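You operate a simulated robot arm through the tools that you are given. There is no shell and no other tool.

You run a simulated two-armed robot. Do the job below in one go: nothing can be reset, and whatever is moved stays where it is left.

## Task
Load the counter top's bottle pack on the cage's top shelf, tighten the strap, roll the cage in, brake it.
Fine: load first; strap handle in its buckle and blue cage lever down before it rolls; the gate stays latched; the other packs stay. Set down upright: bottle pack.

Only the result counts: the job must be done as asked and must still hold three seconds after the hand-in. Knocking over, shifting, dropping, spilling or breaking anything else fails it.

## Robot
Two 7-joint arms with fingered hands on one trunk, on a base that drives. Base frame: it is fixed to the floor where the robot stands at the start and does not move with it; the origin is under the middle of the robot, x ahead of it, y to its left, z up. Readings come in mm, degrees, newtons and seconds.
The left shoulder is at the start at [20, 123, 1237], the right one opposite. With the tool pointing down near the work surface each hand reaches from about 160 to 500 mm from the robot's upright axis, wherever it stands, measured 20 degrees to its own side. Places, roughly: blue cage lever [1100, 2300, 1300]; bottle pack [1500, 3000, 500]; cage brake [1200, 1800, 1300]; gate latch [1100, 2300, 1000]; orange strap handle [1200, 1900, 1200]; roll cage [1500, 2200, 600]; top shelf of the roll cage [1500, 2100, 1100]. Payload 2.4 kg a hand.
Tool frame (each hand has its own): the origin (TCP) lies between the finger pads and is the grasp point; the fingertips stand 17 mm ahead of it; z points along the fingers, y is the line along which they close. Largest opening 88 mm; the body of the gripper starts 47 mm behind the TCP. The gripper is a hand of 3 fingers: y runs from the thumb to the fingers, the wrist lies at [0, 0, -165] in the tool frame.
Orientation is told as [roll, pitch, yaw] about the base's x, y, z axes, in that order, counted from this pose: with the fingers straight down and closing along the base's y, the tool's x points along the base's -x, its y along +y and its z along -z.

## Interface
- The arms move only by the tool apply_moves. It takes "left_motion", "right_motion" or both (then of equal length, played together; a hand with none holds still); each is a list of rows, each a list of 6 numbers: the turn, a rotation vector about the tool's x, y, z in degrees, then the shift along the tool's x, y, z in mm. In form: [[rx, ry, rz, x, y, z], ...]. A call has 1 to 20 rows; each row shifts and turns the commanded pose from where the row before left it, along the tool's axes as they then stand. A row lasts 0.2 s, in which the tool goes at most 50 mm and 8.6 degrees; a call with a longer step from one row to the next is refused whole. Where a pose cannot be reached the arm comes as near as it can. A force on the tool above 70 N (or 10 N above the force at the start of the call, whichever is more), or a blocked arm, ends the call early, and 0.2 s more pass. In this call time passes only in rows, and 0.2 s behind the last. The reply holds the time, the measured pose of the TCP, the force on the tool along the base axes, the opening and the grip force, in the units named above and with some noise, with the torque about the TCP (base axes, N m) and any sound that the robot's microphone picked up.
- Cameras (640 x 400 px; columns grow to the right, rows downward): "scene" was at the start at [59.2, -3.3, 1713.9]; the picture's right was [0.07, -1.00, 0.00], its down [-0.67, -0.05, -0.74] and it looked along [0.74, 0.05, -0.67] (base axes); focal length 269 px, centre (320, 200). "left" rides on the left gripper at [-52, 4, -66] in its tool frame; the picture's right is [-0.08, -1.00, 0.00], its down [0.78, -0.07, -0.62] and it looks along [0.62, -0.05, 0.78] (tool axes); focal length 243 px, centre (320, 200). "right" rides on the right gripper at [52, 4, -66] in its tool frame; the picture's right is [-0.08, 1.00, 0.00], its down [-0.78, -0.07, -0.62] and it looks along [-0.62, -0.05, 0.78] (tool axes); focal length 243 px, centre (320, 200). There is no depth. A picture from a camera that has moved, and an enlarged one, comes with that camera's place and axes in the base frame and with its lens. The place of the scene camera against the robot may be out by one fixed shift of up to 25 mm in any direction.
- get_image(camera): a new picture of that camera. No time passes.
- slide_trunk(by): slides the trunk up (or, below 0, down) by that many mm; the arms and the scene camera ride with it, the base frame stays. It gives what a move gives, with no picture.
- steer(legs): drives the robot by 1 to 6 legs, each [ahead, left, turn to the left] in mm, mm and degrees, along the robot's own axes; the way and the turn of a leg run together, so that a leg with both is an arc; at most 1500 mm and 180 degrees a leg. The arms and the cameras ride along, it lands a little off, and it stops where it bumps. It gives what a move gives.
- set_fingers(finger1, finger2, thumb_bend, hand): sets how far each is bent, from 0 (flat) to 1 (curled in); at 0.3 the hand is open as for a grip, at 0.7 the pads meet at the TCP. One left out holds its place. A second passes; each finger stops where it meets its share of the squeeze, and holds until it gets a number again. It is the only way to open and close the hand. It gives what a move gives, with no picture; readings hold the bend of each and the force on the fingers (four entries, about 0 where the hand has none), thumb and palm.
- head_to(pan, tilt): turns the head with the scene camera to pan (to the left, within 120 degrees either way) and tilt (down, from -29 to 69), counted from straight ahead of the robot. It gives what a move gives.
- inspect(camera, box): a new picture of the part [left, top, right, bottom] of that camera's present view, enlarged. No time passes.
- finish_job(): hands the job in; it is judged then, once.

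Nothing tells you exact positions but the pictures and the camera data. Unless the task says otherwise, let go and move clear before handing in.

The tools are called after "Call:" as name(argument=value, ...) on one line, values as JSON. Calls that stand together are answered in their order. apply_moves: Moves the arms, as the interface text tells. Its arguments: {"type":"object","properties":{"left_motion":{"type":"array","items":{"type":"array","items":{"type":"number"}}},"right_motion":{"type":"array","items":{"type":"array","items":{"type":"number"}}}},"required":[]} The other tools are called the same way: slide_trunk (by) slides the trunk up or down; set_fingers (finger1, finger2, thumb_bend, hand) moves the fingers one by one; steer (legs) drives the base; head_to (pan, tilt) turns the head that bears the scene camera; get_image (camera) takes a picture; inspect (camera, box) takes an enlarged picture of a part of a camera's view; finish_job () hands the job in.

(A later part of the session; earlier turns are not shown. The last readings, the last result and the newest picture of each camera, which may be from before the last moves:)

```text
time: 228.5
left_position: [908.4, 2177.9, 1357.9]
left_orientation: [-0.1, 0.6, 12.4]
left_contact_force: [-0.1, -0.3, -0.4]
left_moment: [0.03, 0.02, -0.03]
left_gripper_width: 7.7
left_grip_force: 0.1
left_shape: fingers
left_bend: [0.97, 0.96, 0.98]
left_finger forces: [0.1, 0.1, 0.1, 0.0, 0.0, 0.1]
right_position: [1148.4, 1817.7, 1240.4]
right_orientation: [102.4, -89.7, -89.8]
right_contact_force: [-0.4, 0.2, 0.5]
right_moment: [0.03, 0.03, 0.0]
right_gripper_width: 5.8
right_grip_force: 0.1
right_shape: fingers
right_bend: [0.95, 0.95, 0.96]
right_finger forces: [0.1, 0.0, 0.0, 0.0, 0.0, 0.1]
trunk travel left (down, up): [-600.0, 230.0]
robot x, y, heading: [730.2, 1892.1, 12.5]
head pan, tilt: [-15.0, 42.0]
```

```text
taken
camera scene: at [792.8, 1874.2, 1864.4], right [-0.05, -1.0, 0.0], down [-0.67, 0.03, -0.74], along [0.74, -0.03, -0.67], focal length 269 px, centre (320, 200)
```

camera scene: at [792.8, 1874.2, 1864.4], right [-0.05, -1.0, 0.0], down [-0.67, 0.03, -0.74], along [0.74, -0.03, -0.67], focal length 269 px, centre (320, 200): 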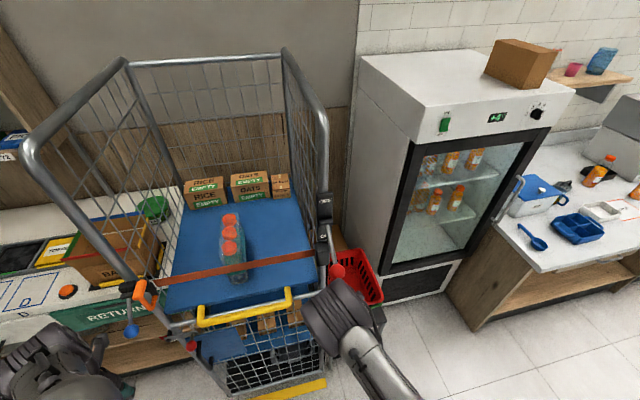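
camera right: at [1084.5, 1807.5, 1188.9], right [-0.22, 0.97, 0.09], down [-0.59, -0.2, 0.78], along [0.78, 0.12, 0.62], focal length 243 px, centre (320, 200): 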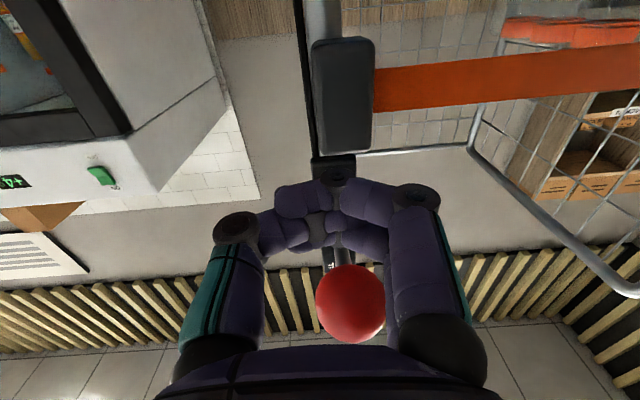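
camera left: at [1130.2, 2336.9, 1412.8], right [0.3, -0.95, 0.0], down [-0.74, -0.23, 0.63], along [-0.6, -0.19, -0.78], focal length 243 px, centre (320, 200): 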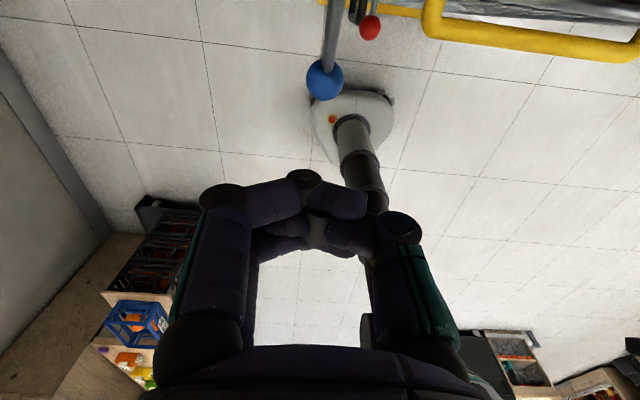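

The fist is just under the brake ball. I'll advance 35 mm and lift in steps.

Call:
apply_moves(right_motion=[[0, 0, 0, 0, 4, 18], [0, 0, 0, 0, 3, 18], [0, 0, 0, -8, 0, 0], [0, 0, 0, -8, 0, 0], [0, 0, 0, -8, 0, 0]])

Call:
get_image(camera="right")

Call:
inspect(camera="scene", box=[280, 180, 400, 320])

```text
time: 229.7
left_position: [908.4, 2178.2, 1358.4]
left_orientation: [-0.1, 0.6, 12.5]
left_contact_force: [0.9, 1.0, -0.6]
left_moment: [0.02, 0.02, -0.01]
left_gripper_width: 7.5
left_grip_force: 0.0
left_shape: fingers
left_bend: [0.97, 0.96, 0.98]
left_finger forces: [0.1, 0.0, 0.1, 0.0, 0.0, 0.0]
right_position: [1182.2, 1831.9, 1266.1]
right_orientation: [107.5, -89.8, -94.7]
right_contact_force: [-0.1, -0.3, 1.0]
right_moment: [-0.04, 0.02, 0.02]
right_gripper_width: 5.5
right_grip_force: 0.0
right_shape: fingers
right_bend: [0.95, 0.95, 0.96]
right_finger forces: [0.0, 0.0, 0.0, 0.0, 0.0, 0.1]
trunk travel left (down, up): [-600.0, 230.0]
robot x, y, heading: [731.5, 1893.7, 12.5]
head pan, tilt: [-15.0, 42.0]
```

```text
taken
camera right: at [1117.9, 1821.7, 1213.3], right [-0.22, 0.97, 0.09], down [-0.59, -0.2, 0.78], along [0.78, 0.12, 0.62], focal length 243 px, centre (320, 200)
```

right: 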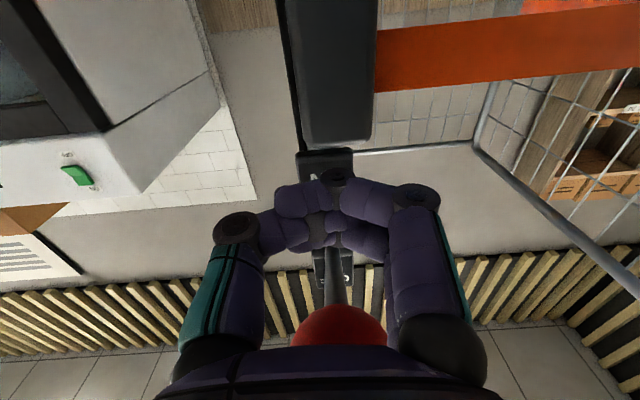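

```text
2.86 times, centred on (340, 250) of scene
camera zoom: at [792.3, 1874.2, 1864.4], right [-0.05, -1.0, 0.0], down [-0.67, 0.03, -0.74], along [0.74, -0.03, -0.67], focal length 769 px, centre (263, 57)
```

zoom: 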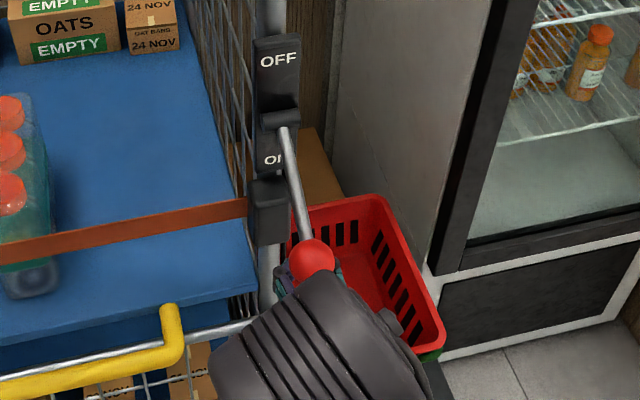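

The ball sits just above the fist. Lifting in 8 mm steps.

Call:
apply_moves(right_motion=[[0, 0, 0, -8, 0, 0], [0, 0, 0, -8, 0, 0], [0, 0, 0, -8, 0, 0], [0, 0, 0, -8, 0, 0], [0, 0, 0, -8, 0, 0]])

Call:
inspect(camera="scene", box=[280, 180, 400, 320])

```text
time: 230.9
left_position: [903.6, 2178.6, 1359.2]
left_orientation: [0.0, 0.4, 12.5]
left_contact_force: [0.6, 0.1, 0.1]
left_moment: [0.03, -0.02, 0.0]
left_gripper_width: 7.6
left_grip_force: 0.0
left_shape: fingers
left_bend: [0.97, 0.96, 0.98]
left_finger forces: [0.0, 0.0, 0.1, 0.2, 0.0, 0.0]
right_position: [1177.1, 1833.0, 1304.6]
right_orientation: [104.2, -89.9, -91.4]
right_contact_force: [-21.6, -0.2, -11.4]
right_moment: [-0.04, -0.72, 0.03]
right_gripper_width: 5.7
right_grip_force: 11.3
right_shape: fingers
right_bend: [0.95, 0.95, 0.96]
right_finger forces: [0.0, 11.3, 0.0, 0.0, 0.0, 12.3]
trunk travel left (down, up): [-600.0, 230.0]
robot x, y, heading: [731.5, 1889.4, 12.4]
head pan, tilt: [-15.0, 42.0]
```

```text
2.86 times, centred on (340, 250) of scene
camera zoom: at [786.7, 1873.8, 1864.5], right [-0.05, -1.0, 0.0], down [-0.67, 0.03, -0.75], along [0.74, -0.03, -0.67], focal length 769 px, centre (263, 57)
```

zoom: 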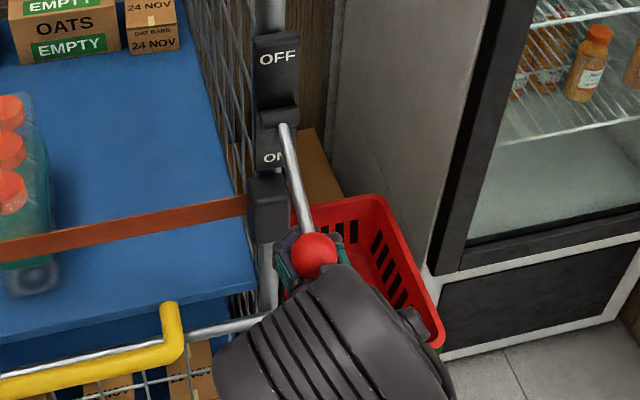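

The ball is wedged against the palm, pushing the hand back. I'll lower, move further in so that the ball rests on the flat hand body, and lift again.

Call:
apply_moves(right_motion=[[0, 0, 0, 15, 0, 0], [0, 0, 0, 15, 0, 0], [0, 0, 0, 20, 0, 0], [0, 0, 0, 14, 0, 0], [0, 0, 0, 0, 0, 15], [0, 0, 0, 0, 0, 15], [0, 0, 0, 0, 0, 12]])

Call:
get_image(camera="right")

Call:
inspect(camera="scene", box=[280, 180, 400, 320])

```text
time: 232.5
left_position: [907.8, 2178.8, 1358.5]
left_orientation: [0.0, 0.6, 12.5]
left_contact_force: [-0.1, -0.3, -0.1]
left_moment: [0.03, 0.02, -0.01]
left_gripper_width: 7.5
left_grip_force: 0.1
left_shape: fingers
left_bend: [0.97, 0.96, 0.98]
left_finger forces: [0.0, 0.1, 0.1, 0.0, 0.0, 0.0]
right_position: [1222.3, 1841.4, 1239.8]
right_orientation: [94.8, -89.7, -82.1]
right_contact_force: [-0.2, -0.3, 0.0]
right_moment: [-0.01, -0.02, 0.0]
right_gripper_width: 6.0
right_grip_force: 0.1
right_shape: fingers
right_bend: [0.95, 0.95, 0.96]
right_finger forces: [0.0, 0.0, 0.1, 0.0, 0.1, 0.0]
trunk travel left (down, up): [-600.0, 230.0]
robot x, y, heading: [735.8, 1888.6, 11.9]
head pan, tilt: [-15.0, 42.0]
```

```text
taken
camera right: at [1158.3, 1831.3, 1188.7], right [-0.22, 0.97, 0.09], down [-0.59, -0.2, 0.78], along [0.78, 0.12, 0.62], focal length 243 px, centre (320, 200)
```

right: 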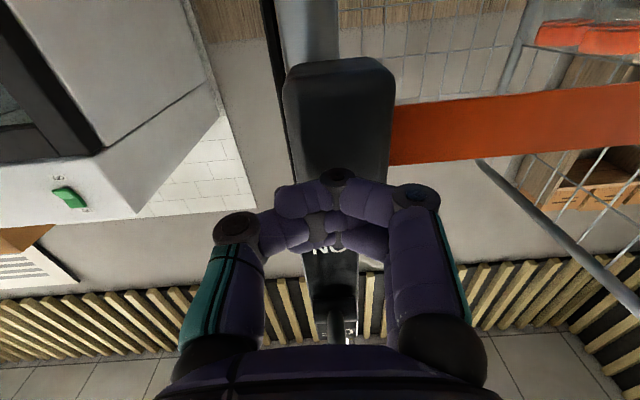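

```text
2.86 times, centred on (340, 250) of scene
camera zoom: at [792.5, 1874.2, 1864.4], right [-0.05, -1.0, 0.0], down [-0.67, 0.03, -0.74], along [0.74, -0.03, -0.67], focal length 769 px, centre (263, 57)
```

zoom: 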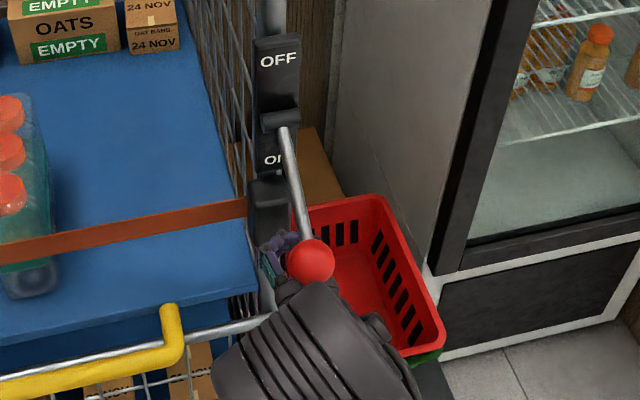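

Call:
apply_moves(right_motion=[[0, 0, 0, -8, 0, 0], [0, 0, 0, -8, 0, 0], [0, 0, 0, -8, 0, 0], [0, 0, 0, -8, 0, 0], [0, 0, 0, -8, 0, 0], [0, 0, 0, -8, 0, 0]])

Call:
inspect(camera="scene", box=[280, 180, 400, 320])

```text
time: 233.9
left_position: [906.1, 2177.5, 1358.9]
left_orientation: [0.0, 0.5, 12.4]
left_contact_force: [0.5, -0.3, 0.5]
left_moment: [-0.01, -0.02, 0.01]
left_gripper_width: 7.7
left_grip_force: 0.0
left_shape: fingers
left_bend: [0.97, 0.96, 0.98]
left_finger forces: [0.0, 0.0, 0.0, 0.0, 0.1, 0.1]
right_position: [1220.4, 1840.4, 1289.3]
right_orientation: [110.4, -89.8, -97.6]
right_contact_force: [-12.0, -2.7, -8.3]
right_moment: [0.22, -0.98, 0.08]
right_gripper_width: 5.8
right_grip_force: 0.1
right_shape: fingers
right_bend: [0.95, 0.95, 0.96]
right_finger forces: [0.0, 0.0, 0.0, 0.0, 0.1, 0.0]
trunk travel left (down, up): [-600.0, 230.0]
robot x, y, heading: [734.2, 1893.1, 12.3]
head pan, tilt: [-15.0, 42.0]
```

```text
2.86 times, centred on (340, 250) of scene
camera zoom: at [790.0, 1873.2, 1864.5], right [-0.05, -1.0, 0.0], down [-0.67, 0.03, -0.74], along [0.74, -0.03, -0.67], focal length 769 px, centre (263, 57)
```

zoom: 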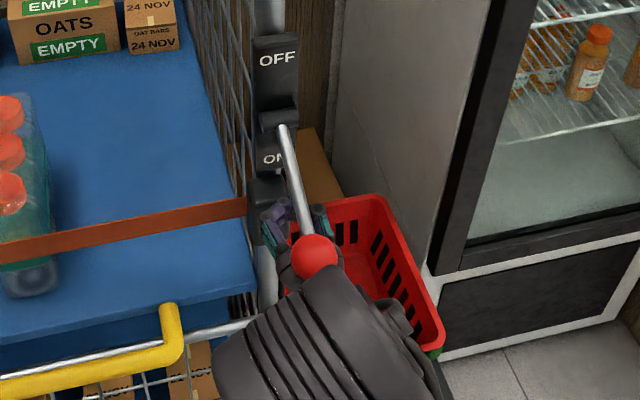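

Contact but little movement. I'll lift further while following the lever's arc (slightly backward).

Call:
apply_moves(right_motion=[[0, 0, 0, -6, 0, -4], [0, 0, 0, -6, 0, -4], [0, 0, 0, -6, 0, -4]])

Call:
inspect(camera="scene", box=[280, 180, 400, 320])

```text
time: 234.7
left_position: [909.0, 2178.0, 1358.2]
left_orientation: [0.0, 0.7, 12.6]
left_contact_force: [-0.4, -0.1, 0.0]
left_moment: [0.01, -0.03, -0.03]
left_gripper_width: 7.5
left_grip_force: 0.1
left_shape: fingers
left_bend: [0.97, 0.96, 0.98]
left_finger forces: [0.0, 0.0, 0.0, 0.1, 0.0, 0.0]
right_position: [1211.2, 1840.0, 1306.8]
right_orientation: [106.0, -89.8, -93.3]
right_contact_force: [1.3, 0.3, -0.5]
right_moment: [0.0, -0.07, -0.01]
right_gripper_width: 6.0
right_grip_force: 0.5
right_shape: fingers
right_bend: [0.95, 0.95, 0.96]
right_finger forces: [0.0, 0.0, 0.0, 0.0, 0.0, 1.4]
trunk travel left (down, up): [-600.0, 230.0]
robot x, y, heading: [733.2, 1893.7, 12.4]
head pan, tilt: [-15.0, 42.0]
```

```text
2.86 times, centred on (340, 250) of scene
camera zoom: at [793.0, 1874.3, 1864.4], right [-0.04, -1.0, 0.0], down [-0.67, 0.03, -0.74], along [0.74, -0.03, -0.67], focal length 769 px, centre (263, 57)
```

zoom: 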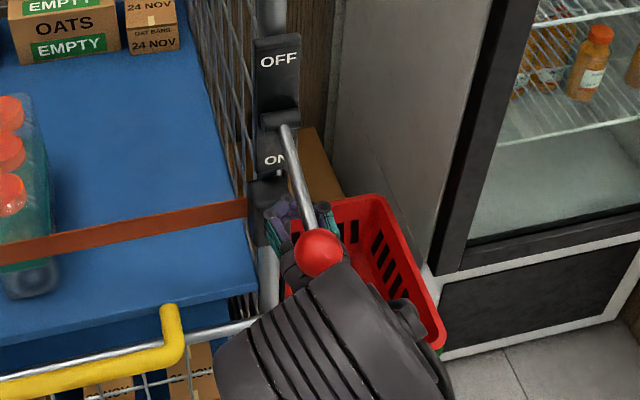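

The lever is moving with little force when following the arc. Continuing upward.

Call:
apply_moves(right_motion=[[0, 0, 0, -8, 0, -2], [0, 0, 0, -8, 0, -1], [0, 0, 0, -8, 0, 0], [0, 0, 0, -8, 0, 0], [0, 0, 0, -8, 0, 1]])

Call:
inspect(camera="scene", box=[280, 160, 400, 300])

Call:
get_image(camera="right")

```text
time: 235.9
left_position: [907.5, 2177.9, 1359.3]
left_orientation: [0.0, 0.5, 12.4]
left_contact_force: [1.0, 0.5, -0.1]
left_moment: [-0.03, -0.01, -0.02]
left_gripper_width: 7.5
left_grip_force: 0.0
left_shape: fingers
left_bend: [0.97, 0.96, 0.98]
left_finger forces: [0.0, 0.1, 0.0, 0.0, 0.1, 0.0]
right_position: [1209.1, 1837.8, 1347.7]
right_orientation: [107.5, -89.9, -94.9]
right_contact_force: [-0.2, 1.0, 0.5]
right_moment: [0.03, -0.02, -0.02]
right_gripper_width: 5.7
right_grip_force: 0.0
right_shape: fingers
right_bend: [0.95, 0.95, 0.96]
right_finger forces: [0.1, 0.1, 0.0, 0.0, 0.0, 0.1]
trunk travel left (down, up): [-600.0, 230.0]
robot x, y, heading: [735.3, 1888.7, 12.6]
head pan, tilt: [-15.0, 42.0]
```

```text
2.86 times, centred on (340, 230) of scene
camera zoom: at [792.5, 1874.2, 1864.4], right [-0.05, -1.0, 0.0], down [-0.67, 0.03, -0.74], along [0.74, -0.03, -0.67], focal length 769 px, centre (263, 114)
```

zoom: 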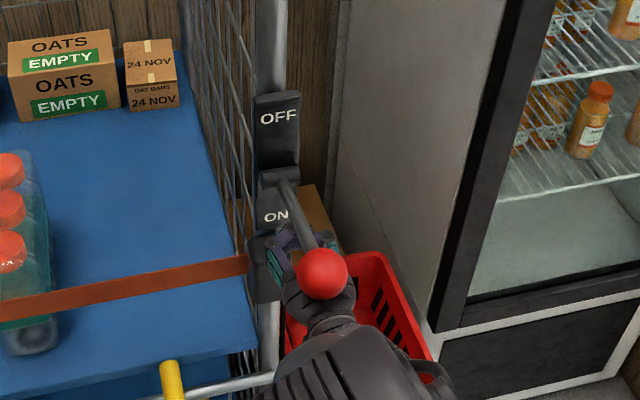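

```text
taken
camera right: at [1145.1, 1827.8, 1295.2], right [-0.22, 0.97, 0.09], down [-0.59, -0.2, 0.78], along [0.78, 0.12, 0.62], focal length 243 px, centre (320, 200)
```

right: 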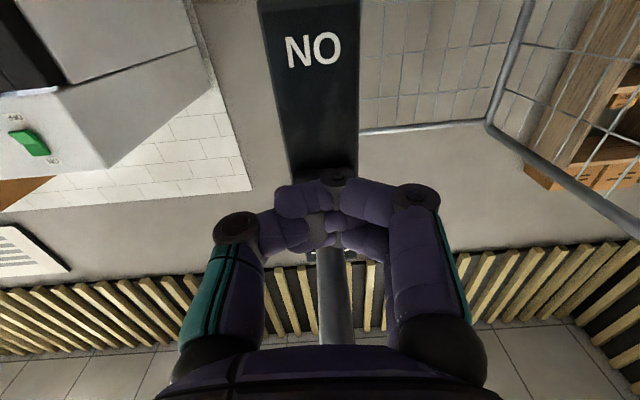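

The lever is now past horizontal, moving toward OFF. Continuing up.

Call:
apply_moves(right_motion=[[0, 0, 0, -8, 0, 2], [0, 0, 0, -8, 0, 2], [0, 0, 0, -8, 0, 3], [0, 0, 0, -8, 0, 3], [0, 0, 0, -6, 0, 3]])

Call:
inspect(camera="scene", box=[280, 160, 400, 300])

```text
time: 237.1
left_position: [910.2, 2179.5, 1356.8]
left_orientation: [0.0, 0.7, 12.5]
left_contact_force: [-0.3, 0.6, -0.4]
left_moment: [0.06, 0.0, 0.04]
left_gripper_width: 7.6
left_grip_force: 0.1
left_shape: fingers
left_bend: [0.97, 0.96, 0.98]
left_finger forces: [0.0, 0.0, 0.0, 0.0, 0.0, 0.1]
right_position: [1223.5, 1841.2, 1379.1]
right_orientation: [10.4, -89.2, 2.2]
right_contact_force: [-10.1, 4.6, -43.5]
right_moment: [-0.09, -0.35, -0.06]
right_gripper_width: 6.4
right_grip_force: 26.0
right_shape: fingers
right_bend: [0.96, 0.96, 0.97]
right_finger forces: [0.1, 53.7, 0.0, 0.0, 0.0, 0.0]
trunk travel left (down, up): [-600.0, 230.0]
robot x, y, heading: [734.7, 1894.5, 12.6]
head pan, tilt: [-15.0, 42.0]
```

```text
2.86 times, centred on (340, 230) of scene
camera zoom: at [796.5, 1875.0, 1863.7], right [-0.04, -1.0, 0.0], down [-0.67, 0.03, -0.74], along [0.74, -0.03, -0.67], focal length 769 px, centre (263, 114)
```

zoom: 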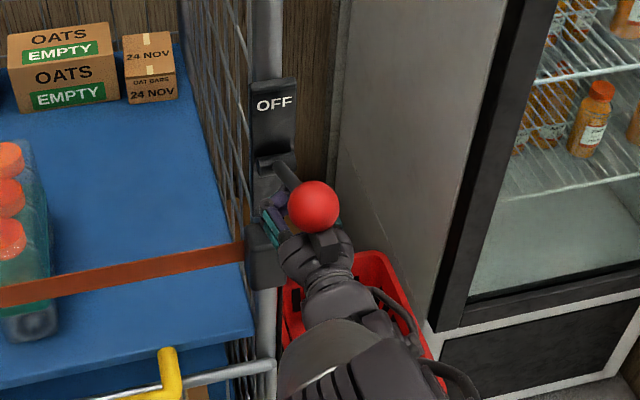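

The brake lever has reached its upper stop (OFF). I'll lower the hand and check that it stays.

Call:
apply_moves(right_motion=[[0, 0, 0, 12, 0, 0], [0, 0, 0, 20, 0, -10], [0, 0, 0, 25, 0, -20], [0, 0, 0, 25, 0, -20], [0, 0, 0, 20, 0, -25]])

Call:
inspect(camera="scene", box=[280, 160, 400, 300])

Call:
get_image(camera="right")

```text
time: 238.3
left_position: [908.1, 2178.5, 1358.8]
left_orientation: [0.0, 0.7, 12.6]
left_contact_force: [0.2, -0.9, 0.5]
left_moment: [-0.01, -0.02, 0.0]
left_gripper_width: 7.7
left_grip_force: 0.0
left_shape: fingers
left_bend: [0.97, 0.96, 0.98]
left_finger forces: [0.1, 0.0, 0.0, 0.1, 0.0, 0.0]
right_position: [1147.1, 1824.4, 1283.5]
right_orientation: [123.1, -89.7, -110.5]
right_contact_force: [-0.4, -0.4, -0.5]
right_moment: [0.02, -0.03, 0.0]
right_gripper_width: 6.2
right_grip_force: 0.0
right_shape: fingers
right_bend: [0.96, 0.96, 0.97]
right_finger forces: [0.0, 0.0, 0.0, 0.0, 0.0, 0.1]
trunk travel left (down, up): [-600.0, 230.0]
robot x, y, heading: [729.2, 1894.2, 12.4]
head pan, tilt: [-15.0, 42.0]
```

```text
2.86 times, centred on (340, 230) of scene
camera zoom: at [792.1, 1874.1, 1864.4], right [-0.05, -1.0, 0.0], down [-0.67, 0.03, -0.74], along [0.74, -0.03, -0.67], focal length 769 px, centre (263, 114)
```

zoom: 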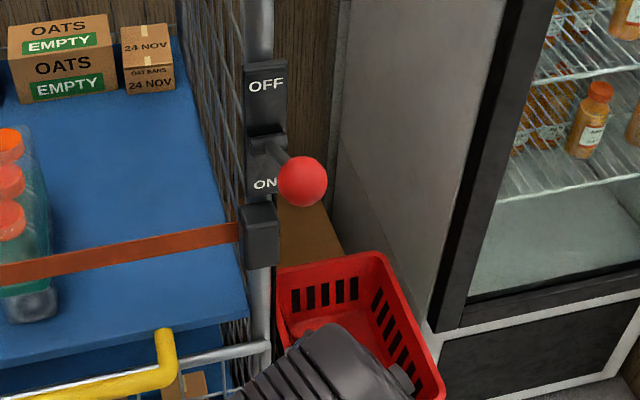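

```text
taken
camera right: at [1084.2, 1814.2, 1231.5], right [-0.22, 0.97, 0.09], down [-0.59, -0.2, 0.78], along [0.78, 0.12, 0.62], focal length 243 px, centre (320, 200)
```

right: 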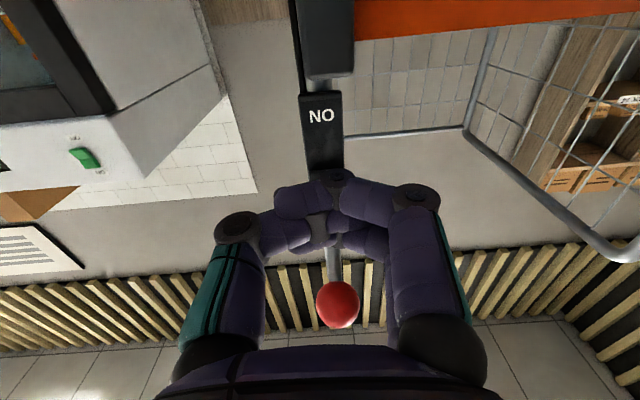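

The lever is at OFF and stays up; the cage already rolled a few centimetres inward as the brake released. I'll check its pose now.

Call:
apply_moves(right_motion=[[0, 0, 0, 0, 0, -20], [0, 0, 0, 0, 0, -20], [0, 0, 0, 0, 0, -20]])

Call:
get_image(camera="scene")

Call:
inspect(camera="scene", box=[280, 160, 400, 300])

```text
time: 239.1
left_position: [908.5, 2178.5, 1359.1]
left_orientation: [0.0, 0.5, 12.6]
left_contact_force: [1.1, 1.1, -1.7]
left_moment: [0.01, 0.03, 0.02]
left_gripper_width: 7.6
left_grip_force: 0.0
left_shape: fingers
left_bend: [0.97, 0.96, 0.98]
left_finger forces: [0.0, 0.0, 0.0, 0.0, 0.0, 0.0]
right_position: [1097.6, 1815.4, 1277.2]
right_orientation: [121.8, -89.8, -109.2]
right_contact_force: [-0.5, -0.6, -0.9]
right_moment: [0.0, -0.02, 0.02]
right_gripper_width: 6.4
right_grip_force: 0.1
right_shape: fingers
right_bend: [0.96, 0.96, 0.97]
right_finger forces: [0.1, 0.0, 0.0, 0.0, 0.1, 0.0]
right hand out of reach, approached as far as the arm can: row 3
trunk travel left (down, up): [-600.0, 230.0]
robot x, y, heading: [730.6, 1893.0, 12.3]
head pan, tilt: [-15.0, 42.0]
```

```text
taken
camera scene: at [792.7, 1874.3, 1864.4], right [-0.05, -1.0, 0.0], down [-0.67, 0.03, -0.74], along [0.74, -0.03, -0.67], focal length 269 px, centre (320, 200)
```

scene: 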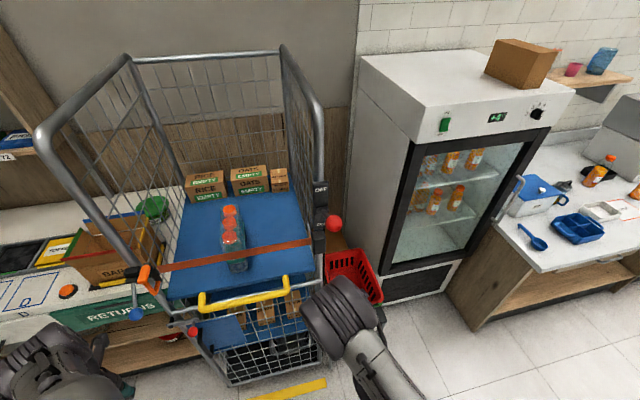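

```text
2.86 times, centred on (340, 230) of scene
camera zoom: at [792.7, 1874.3, 1864.4], right [-0.05, -1.0, 0.0], down [-0.67, 0.03, -0.74], along [0.74, -0.03, -0.67], focal length 769 px, centre (263, 114)
```

zoom: 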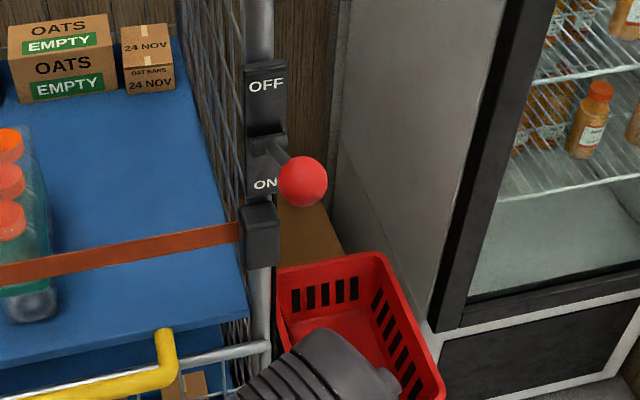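

The cage is stationary and free. Let me look around its base and the space behind it for where "in" ends.

Call:
inspect(camera="scene", box=[120, 200, 400, 400])

Call:
inspect(camera="scene", box=[60, 30, 360, 230])

```text
2.00 times, centred on (260, 300) of scene
camera zoom: at [792.7, 1874.3, 1864.4], right [-0.05, -1.0, 0.0], down [-0.67, 0.03, -0.74], along [0.74, -0.03, -0.67], focal length 538 px, centre (440, 0)
```

zoom: 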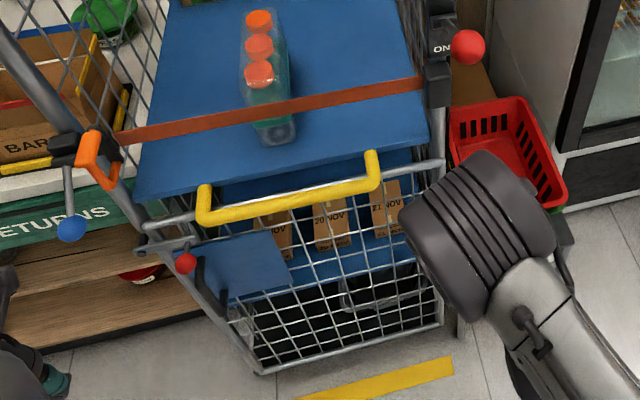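

```text
2.00 times, centred on (210, 130) of scene
camera zoom: at [792.7, 1874.3, 1864.4], right [-0.05, -1.0, 0.0], down [-0.67, 0.03, -0.74], along [0.74, -0.03, -0.67], focal length 538 px, centre (540, 340)
```

zoom: 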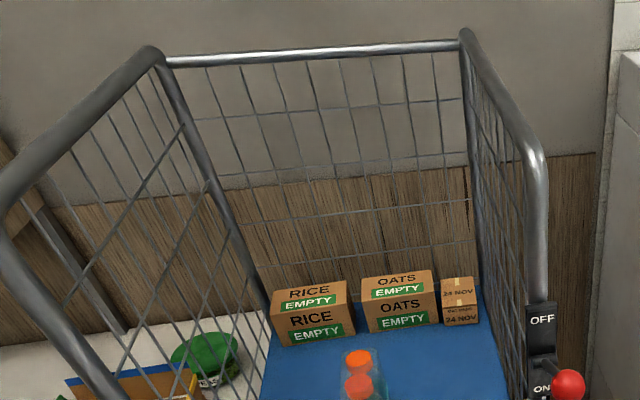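

I'll now set up to push the cage by its yellow handle: back off, shift to its centre, and lower the trunk so the fist is at handle height.

Call:
steer(legs=[[-150, 0, 0], [0, 232, 0]])

Call:
slide_trunk(by=-228)

Call:
head_to(pan=0, tilt=40)

Call:
get_image(camera="scene")

Call:
get_image(camera="right")

```text
time: 241.8
left_position: [713.1, 2373.4, 1358.4]
left_orientation: [-0.1, 0.5, 12.4]
left_contact_force: [0.4, 0.1, 0.2]
left_moment: [0.01, 0.03, 0.01]
left_gripper_width: 7.5
left_grip_force: 0.1
left_shape: fingers
left_bend: [0.97, 0.96, 0.98]
left_finger forces: [0.0, 0.0, 0.1, 0.0, 0.0, 0.1]
right_position: [902.5, 2010.0, 1277.8]
right_orientation: [126.5, -89.6, -113.8]
right_contact_force: [0.4, -0.4, -0.1]
right_moment: [0.01, -0.04, -0.01]
right_gripper_width: 6.5
right_grip_force: 0.0
right_shape: fingers
right_bend: [0.96, 0.96, 0.97]
right_finger forces: [0.0, 0.0, 0.0, 0.0, 0.0, 0.0]
trunk travel left (down, up): [-600.0, 230.0]
robot x, y, heading: [539.4, 2083.6, 12.6]
head pan, tilt: [-15.0, 42.0]
```

```text
time: 244.2
left_position: [712.5, 2371.9, 1130.9]
left_orientation: [0.0, 0.5, 12.5]
left_contact_force: [0.1, -0.5, 0.1]
left_moment: [0.0, -0.05, 0.0]
left_gripper_width: 7.9
left_grip_force: 0.0
left_shape: fingers
left_bend: [0.97, 0.96, 0.98]
left_finger forces: [0.0, 0.1, 0.0, 0.0, 0.1, 0.1]
right_position: [902.1, 2009.2, 1049.7]
right_orientation: [123.2, -89.8, -110.6]
right_contact_force: [0.1, -0.5, 0.6]
right_moment: [0.0, 0.02, 0.01]
right_gripper_width: 6.0
right_grip_force: 0.1
right_shape: fingers
right_bend: [0.96, 0.96, 0.97]
right_finger forces: [0.0, 0.0, 0.0, 0.0, 0.0, 0.1]
trunk travel left (down, up): [-372.0, 458.0]
robot x, y, heading: [537.6, 2081.8, 12.5]
head pan, tilt: [-15.0, 42.0]
```

```text
time: 245.0
left_position: [711.7, 2372.4, 1130.3]
left_orientation: [0.1, 0.7, 12.4]
left_contact_force: [-0.8, 0.7, 0.6]
left_moment: [0.02, -0.02, 0.01]
left_gripper_width: 7.8
left_grip_force: 0.1
left_shape: fingers
left_bend: [0.97, 0.96, 0.98]
left_finger forces: [0.0, 0.0, 0.1, 0.0, 0.1, 0.0]
right_position: [902.6, 2007.9, 1048.5]
right_orientation: [122.3, -89.8, -109.7]
right_contact_force: [-0.1, -0.2, 0.0]
right_moment: [-0.01, -0.03, -0.03]
right_gripper_width: 6.3
right_grip_force: 0.1
right_shape: fingers
right_bend: [0.96, 0.96, 0.97]
right_finger forces: [0.0, 0.0, 0.0, 0.0, 0.0, 0.0]
trunk travel left (down, up): [-372.0, 458.0]
robot x, y, heading: [534.6, 2085.3, 12.3]
head pan, tilt: [0.0, 40.0]
```

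```text
taken
camera scene: at [596.4, 2089.7, 1639.3], right [0.21, -0.98, 0.0], down [-0.63, -0.14, -0.77], along [0.75, 0.16, -0.64], focal length 269 px, centre (320, 200)
```

scene: 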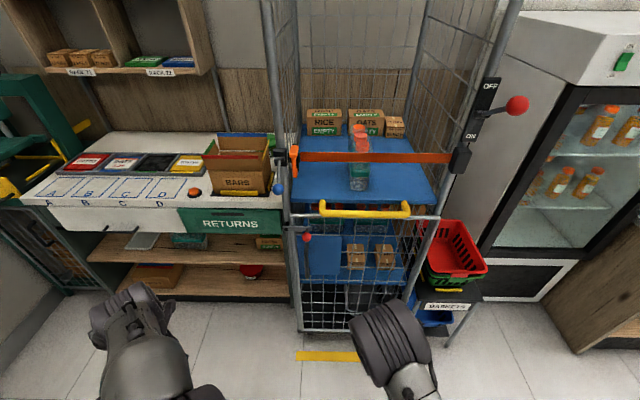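

```text
taken
camera right: at [838.5, 1998.7, 996.4], right [-0.22, 0.97, 0.09], down [-0.59, -0.2, 0.78], along [0.78, 0.12, 0.62], focal length 243 px, centre (320, 200)
```

right: 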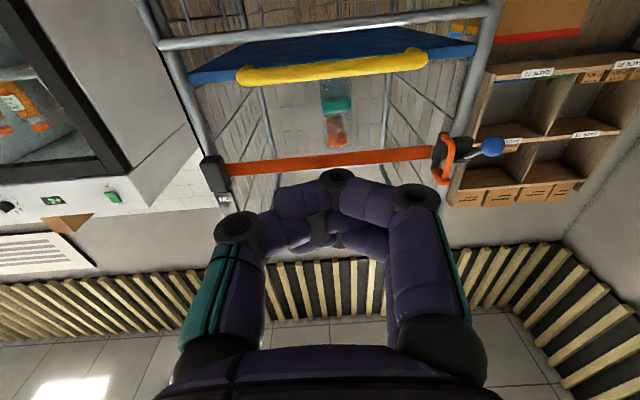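

The front view is clear: strap latched, blue lever down, brake lever up at OFF. I'll raise the fist 10 mm and drive ahead to just before the yellow handle.

Call:
apply_moves(right_motion=[[0, 0, 0, -10, 0, 0]])

Call:
steer(legs=[[290, 0, 0]])

Call:
get_image(camera="scene")

Call:
get_image(camera="right")

```text
time: 245.4
left_position: [712.8, 2373.0, 1129.5]
left_orientation: [-0.1, 0.6, 12.5]
left_contact_force: [0.3, -0.2, -0.6]
left_moment: [0.0, -0.03, 0.0]
left_gripper_width: 7.7
left_grip_force: 0.0
left_shape: fingers
left_bend: [0.97, 0.96, 0.98]
left_finger forces: [0.0, 0.0, 0.1, 0.1, 0.1, 0.0]
right_position: [907.6, 2010.7, 1055.0]
right_orientation: [135.6, -89.8, -123.1]
right_contact_force: [-0.3, 0.0, 0.4]
right_moment: [-0.01, 0.05, 0.01]
right_gripper_width: 6.3
right_grip_force: 0.0
right_shape: fingers
right_bend: [0.96, 0.96, 0.97]
right_finger forces: [0.1, 0.0, 0.1, 0.0, 0.0, 0.1]
right hand out of reach, approached as far as the arm can: row 1
trunk travel left (down, up): [-372.0, 458.0]
robot x, y, heading: [537.6, 2085.1, 12.7]
head pan, tilt: [0.0, 40.0]
```

```text
time: 247.4
left_position: [994.8, 2433.6, 1129.7]
left_orientation: [0.0, 0.6, 12.4]
left_contact_force: [0.0, 0.3, 0.0]
left_moment: [0.01, 0.0, 0.0]
left_gripper_width: 7.8
left_grip_force: 0.1
left_shape: fingers
left_bend: [0.97, 0.96, 0.98]
left_finger forces: [0.1, 0.1, 0.0, 0.0, 0.1, 0.0]
right_position: [1189.2, 2071.4, 1054.9]
right_orientation: [118.5, -89.9, -105.9]
right_contact_force: [0.0, -0.4, 0.6]
right_moment: [-0.01, -0.01, -0.03]
right_gripper_width: 6.6
right_grip_force: 0.1
right_shape: fingers
right_bend: [0.96, 0.96, 0.97]
right_finger forces: [0.0, 0.1, 0.0, 0.0, 0.1, 0.1]
trunk travel left (down, up): [-372.0, 458.0]
robot x, y, heading: [817.4, 2150.0, 12.6]
head pan, tilt: [0.0, 40.0]
```

```text
taken
camera scene: at [879.3, 2151.8, 1639.3], right [0.21, -0.98, 0.0], down [-0.63, -0.14, -0.77], along [0.75, 0.16, -0.64], focal length 269 px, centre (320, 200)
```

scene: 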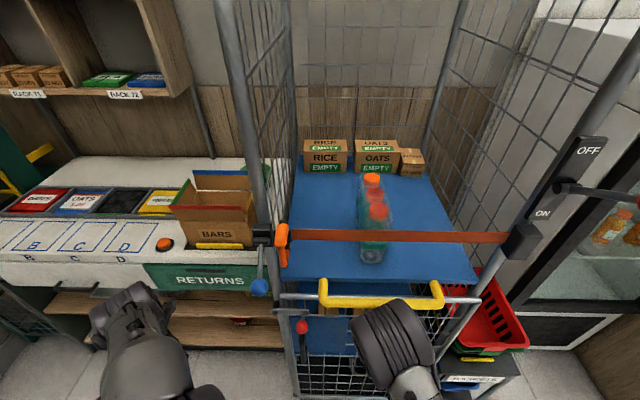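

```text
taken
camera right: at [1125.3, 2062.0, 1003.4], right [-0.22, 0.97, 0.09], down [-0.59, -0.2, 0.78], along [0.78, 0.12, 0.62], focal length 243 px, centre (320, 200)
```

right: 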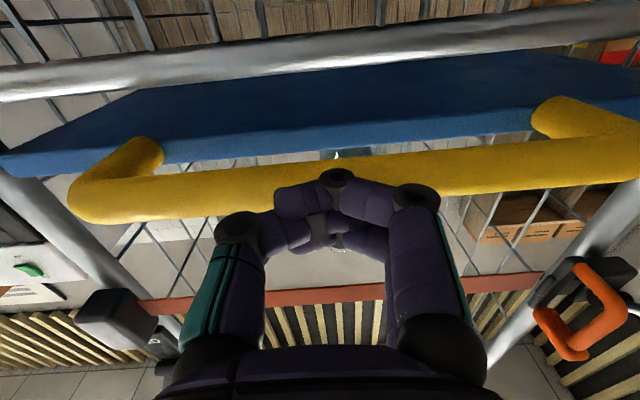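

The fist is about to touch the yellow bar. I'll raise the trunk 12 mm to centre it and press ahead in small steps.

Call:
slide_trunk(by=12)

Call:
steer(legs=[[30, 0, 0]])

Call:
get_image(camera="right")

Call:
get_image(camera="scene")

```text
time: 248.0
left_position: [994.5, 2432.8, 1143.4]
left_orientation: [0.0, 0.6, 12.4]
left_contact_force: [-0.4, 0.1, -0.5]
left_moment: [0.0, 0.0, 0.04]
left_gripper_width: 7.7
left_grip_force: 0.0
left_shape: fingers
left_bend: [0.97, 0.96, 0.98]
left_finger forces: [0.0, 0.0, 0.0, 0.1, 0.0, 0.0]
right_position: [1189.4, 2071.5, 1068.4]
right_orientation: [131.9, -89.8, -119.4]
right_contact_force: [0.8, 0.2, -0.4]
right_moment: [0.01, 0.01, -0.03]
right_gripper_width: 6.2
right_grip_force: 0.2
right_shape: fingers
right_bend: [0.96, 0.96, 0.97]
right_finger forces: [0.0, 0.1, 0.0, 0.0, 0.0, 0.1]
trunk travel left (down, up): [-384.0, 446.0]
robot x, y, heading: [816.8, 2146.3, 12.1]
head pan, tilt: [0.0, 40.0]
```

```text
time: 248.8
left_position: [1023.4, 2439.1, 1142.3]
left_orientation: [-0.1, 0.6, 12.5]
left_contact_force: [0.2, 0.2, 0.3]
left_moment: [0.01, -0.03, -0.03]
left_gripper_width: 7.9
left_grip_force: 0.1
left_shape: fingers
left_bend: [0.97, 0.96, 0.98]
left_finger forces: [0.1, 0.0, 0.0, 0.0, 0.0, 0.1]
right_position: [1218.6, 2078.6, 1067.9]
right_orientation: [129.9, -89.8, -117.6]
right_contact_force: [0.4, 0.7, 0.0]
right_moment: [-0.04, 0.01, 0.04]
right_gripper_width: 8.2
right_grip_force: 0.1
right_shape: fingers
right_bend: [0.96, 0.96, 0.98]
right_finger forces: [0.0, 0.0, 0.0, 0.1, 0.1, 0.0]
trunk travel left (down, up): [-384.0, 446.0]
robot x, y, heading: [849.9, 2155.8, 12.4]
head pan, tilt: [0.0, 40.0]
```

```text
taken
camera right: at [1154.4, 2068.4, 1015.6], right [-0.22, 0.97, 0.09], down [-0.59, -0.2, 0.78], along [0.78, 0.12, 0.62], focal length 243 px, centre (320, 200)
```

right: 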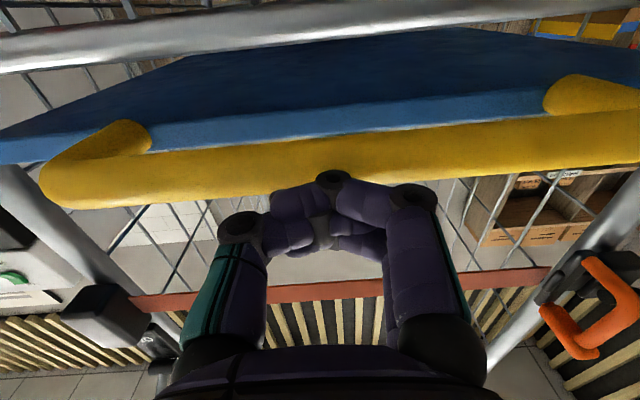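

```text
taken
camera scene: at [908.0, 2158.2, 1651.3], right [0.21, -0.98, 0.0], down [-0.63, -0.14, -0.77], along [0.75, 0.16, -0.64], focal length 269 px, centre (320, 200)
```

scene: 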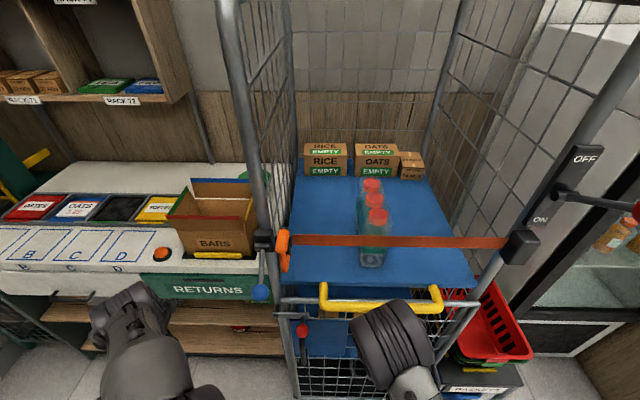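

Call:
slide_trunk(by=-11)

Call:
steer(legs=[[30, 0, 0]])

Call:
get_image(camera="scene")

Call:
get_image(camera="right")

```text
time: 249.4
left_position: [1024.5, 2440.3, 1131.5]
left_orientation: [0.1, 0.6, 12.4]
left_contact_force: [0.1, 0.9, 0.3]
left_moment: [-0.01, 0.0, 0.01]
left_gripper_width: 8.0
left_grip_force: 0.0
left_shape: fingers
left_bend: [0.97, 0.96, 0.98]
left_finger forces: [0.1, 0.0, 0.0, 0.0, 0.0, 0.0]
right_position: [1218.5, 2078.9, 1056.8]
right_orientation: [134.8, -89.7, -122.3]
right_contact_force: [0.0, 0.1, 0.3]
right_moment: [-0.01, -0.03, 0.02]
right_gripper_width: 8.2
right_grip_force: 0.1
right_shape: fingers
right_bend: [0.96, 0.96, 0.98]
right_finger forces: [0.0, 0.0, 0.1, 0.0, 0.1, 0.1]
trunk travel left (down, up): [-373.0, 457.0]
robot x, y, heading: [846.4, 2153.5, 12.2]
head pan, tilt: [0.0, 40.0]
```

```text
time: 250.3
left_position: [1055.2, 2446.3, 1131.7]
left_orientation: [0.1, 0.5, 12.4]
left_contact_force: [0.4, 0.7, -0.4]
left_moment: [-0.01, 0.02, -0.01]
left_gripper_width: 7.5
left_grip_force: 0.1
left_shape: fingers
left_bend: [0.97, 0.96, 0.98]
left_finger forces: [0.1, 0.1, 0.0, 0.0, 0.1, 0.0]
right_position: [1249.5, 2084.9, 1056.7]
right_orientation: [136.3, -89.9, -123.6]
right_contact_force: [-0.1, -0.1, 0.7]
right_moment: [-0.01, 0.01, 0.04]
right_gripper_width: 8.7
right_grip_force: 0.0
right_shape: fingers
right_bend: [0.96, 0.96, 0.98]
right_finger forces: [0.1, 0.0, 0.0, 0.0, 0.0, 0.0]
trunk travel left (down, up): [-373.0, 457.0]
robot x, y, heading: [881.9, 2161.5, 12.4]
head pan, tilt: [0.0, 40.0]
```

```text
taken
camera scene: at [938.0, 2164.7, 1640.3], right [0.21, -0.98, 0.0], down [-0.63, -0.14, -0.77], along [0.75, 0.16, -0.64], focal length 269 px, centre (320, 200)
```

scene: 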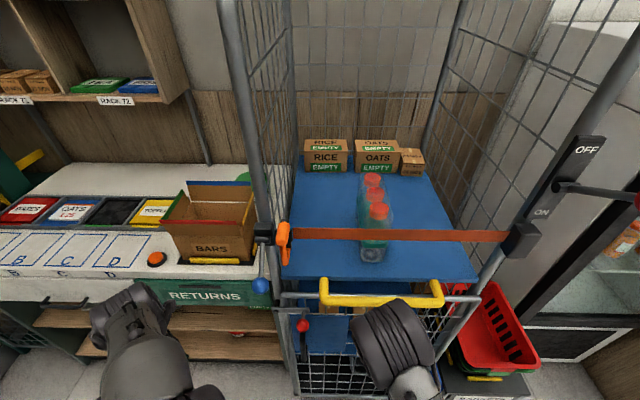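

```text
taken
camera right: at [1184.5, 2075.0, 1004.7], right [-0.22, 0.97, 0.09], down [-0.59, -0.2, 0.78], along [0.77, 0.12, 0.62], focal length 243 px, centre (320, 200)
```

right: 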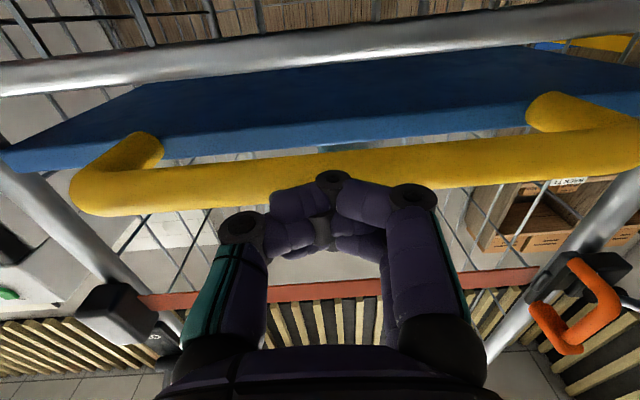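

The cage rolls freely with the push. I'll continue in short steps, watching alignment with the counter and basket stand.

Call:
steer(legs=[[40, 0, 0]])

Call:
steer(legs=[[40, 0, 0]])

Call:
get_image(camera="scene")

Call:
get_image(camera="right")

```text
time: 251.1
left_position: [1093.8, 2455.6, 1131.5]
left_orientation: [0.0, 0.6, 12.4]
left_contact_force: [-0.3, -0.3, -0.1]
left_moment: [0.01, -0.02, -0.02]
left_gripper_width: 7.5
left_grip_force: 0.0
left_shape: fingers
left_bend: [0.97, 0.96, 0.98]
left_finger forces: [0.0, 0.1, 0.0, 0.0, 0.0, 0.1]
right_position: [1287.9, 2093.8, 1057.5]
right_orientation: [141.2, -89.7, -128.7]
right_contact_force: [0.1, -0.6, 0.0]
right_moment: [-0.01, 0.0, -0.01]
right_gripper_width: 9.1
right_grip_force: 0.1
right_shape: fingers
right_bend: [0.96, 0.96, 0.98]
right_finger forces: [0.0, 0.0, 0.1, 0.0, 0.0, 0.0]
trunk travel left (down, up): [-373.0, 457.0]
robot x, y, heading: [914.7, 2167.6, 12.1]
head pan, tilt: [0.0, 40.0]
```

```text
time: 252.0
left_position: [1133.6, 2464.2, 1131.3]
left_orientation: [0.0, 0.6, 12.4]
left_contact_force: [0.2, 0.3, 0.4]
left_moment: [0.02, 0.01, 0.0]
left_gripper_width: 7.7
left_grip_force: 0.1
left_shape: fingers
left_bend: [0.97, 0.96, 0.98]
left_finger forces: [0.1, 0.0, 0.1, 0.1, 0.0, 0.0]
right_position: [1328.0, 2102.2, 1057.6]
right_orientation: [146.2, -89.6, -133.6]
right_contact_force: [0.2, -0.1, -0.6]
right_moment: [0.03, 0.01, 0.03]
right_gripper_width: 9.3
right_grip_force: 0.0
right_shape: fingers
right_bend: [0.97, 0.96, 0.98]
right_finger forces: [0.1, 0.0, 0.0, 0.0, 0.0, 0.0]
trunk travel left (down, up): [-373.0, 457.0]
robot x, y, heading: [959.3, 2177.0, 12.2]
head pan, tilt: [0.0, 40.0]
```

```text
taken
camera scene: at [1016.9, 2181.9, 1640.3], right [0.21, -0.98, 0.0], down [-0.63, -0.14, -0.77], along [0.75, 0.16, -0.64], focal length 269 px, centre (320, 200)
```

scene: 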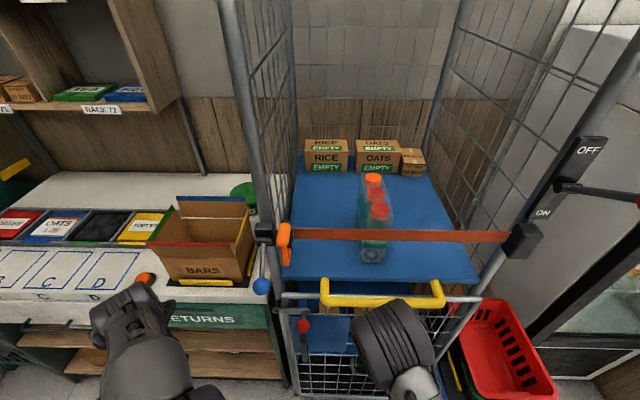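

```text
taken
camera right: at [1263.7, 2092.3, 1004.9], right [-0.22, 0.97, 0.09], down [-0.59, -0.2, 0.78], along [0.77, 0.12, 0.62], focal length 243 px, centre (320, 200)
```

right: 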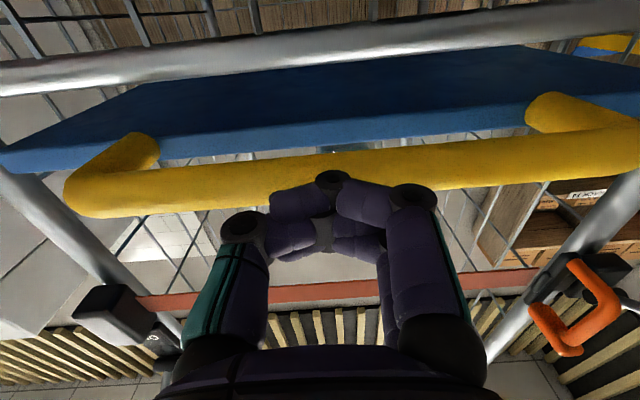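

Moving straight. Continuing.

Call:
steer(legs=[[40, 0, 0]])

Call:
steer(legs=[[40, 0, 0]])

Call:
get_image(camera="scene")

Call:
get_image(camera="right")

```text
time: 252.9
left_position: [1173.4, 2472.8, 1131.7]
left_orientation: [0.0, 0.7, 12.4]
left_contact_force: [-1.0, 0.0, 0.2]
left_moment: [-0.03, 0.01, 0.04]
left_gripper_width: 8.0
left_grip_force: 0.1
left_shape: fingers
left_bend: [0.97, 0.96, 0.98]
left_finger forces: [0.0, 0.0, 0.0, 0.0, 0.0, 0.1]
right_position: [1366.8, 2110.7, 1057.9]
right_orientation: [148.7, -89.6, -136.3]
right_contact_force: [0.8, -0.3, -0.8]
right_moment: [-0.01, -0.03, 0.01]
right_gripper_width: 9.4
right_grip_force: 0.1
right_shape: fingers
right_bend: [0.97, 0.96, 0.98]
right_finger forces: [0.1, 0.1, 0.0, 0.1, 0.0, 0.0]
trunk travel left (down, up): [-373.0, 457.0]
robot x, y, heading: [998.7, 2185.1, 12.4]
head pan, tilt: [0.0, 40.0]
```

```text
time: 253.8
left_position: [1212.5, 2481.7, 1131.5]
left_orientation: [-0.1, 0.6, 12.5]
left_contact_force: [0.1, 0.6, 0.4]
left_moment: [-0.04, -0.01, 0.02]
left_gripper_width: 8.1
left_grip_force: 0.1
left_shape: fingers
left_bend: [0.97, 0.96, 0.98]
left_finger forces: [0.0, 0.0, 0.0, 0.1, 0.1, 0.0]
right_position: [1405.1, 2119.9, 1056.6]
right_orientation: [151.8, -89.7, -139.2]
right_contact_force: [0.0, -0.1, 0.4]
right_moment: [0.01, -0.01, 0.01]
right_gripper_width: 9.7
right_grip_force: 0.0
right_shape: fingers
right_bend: [0.97, 0.96, 0.98]
right_finger forces: [0.0, 0.0, 0.0, 0.1, 0.1, 0.0]
trunk travel left (down, up): [-373.0, 457.0]
robot x, y, heading: [1036.9, 2194.4, 12.3]
head pan, tilt: [0.0, 40.0]
```

```text
taken
camera scene: at [1095.8, 2199.3, 1640.3], right [0.21, -0.98, 0.0], down [-0.63, -0.14, -0.77], along [0.75, 0.16, -0.64], focal length 269 px, centre (320, 200)
```

scene: 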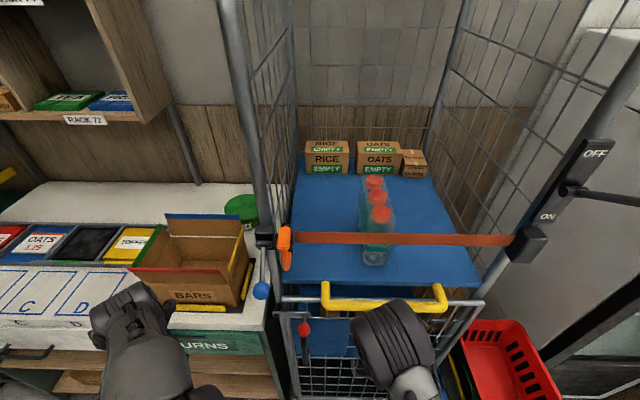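

```text
taken
camera right: at [1342.9, 2109.8, 1005.0], right [-0.22, 0.97, 0.09], down [-0.6, -0.2, 0.78], along [0.77, 0.12, 0.62], focal length 243 px, centre (320, 200)
```

right: 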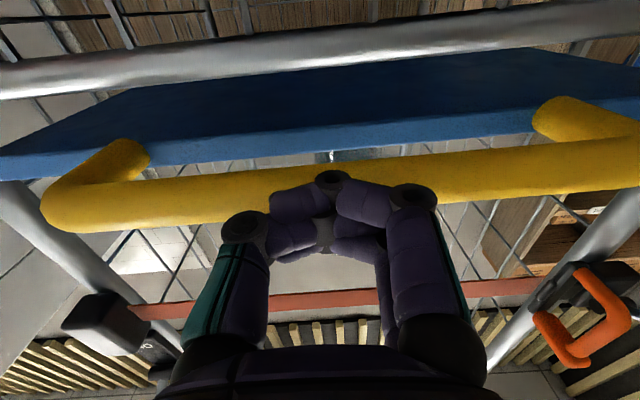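

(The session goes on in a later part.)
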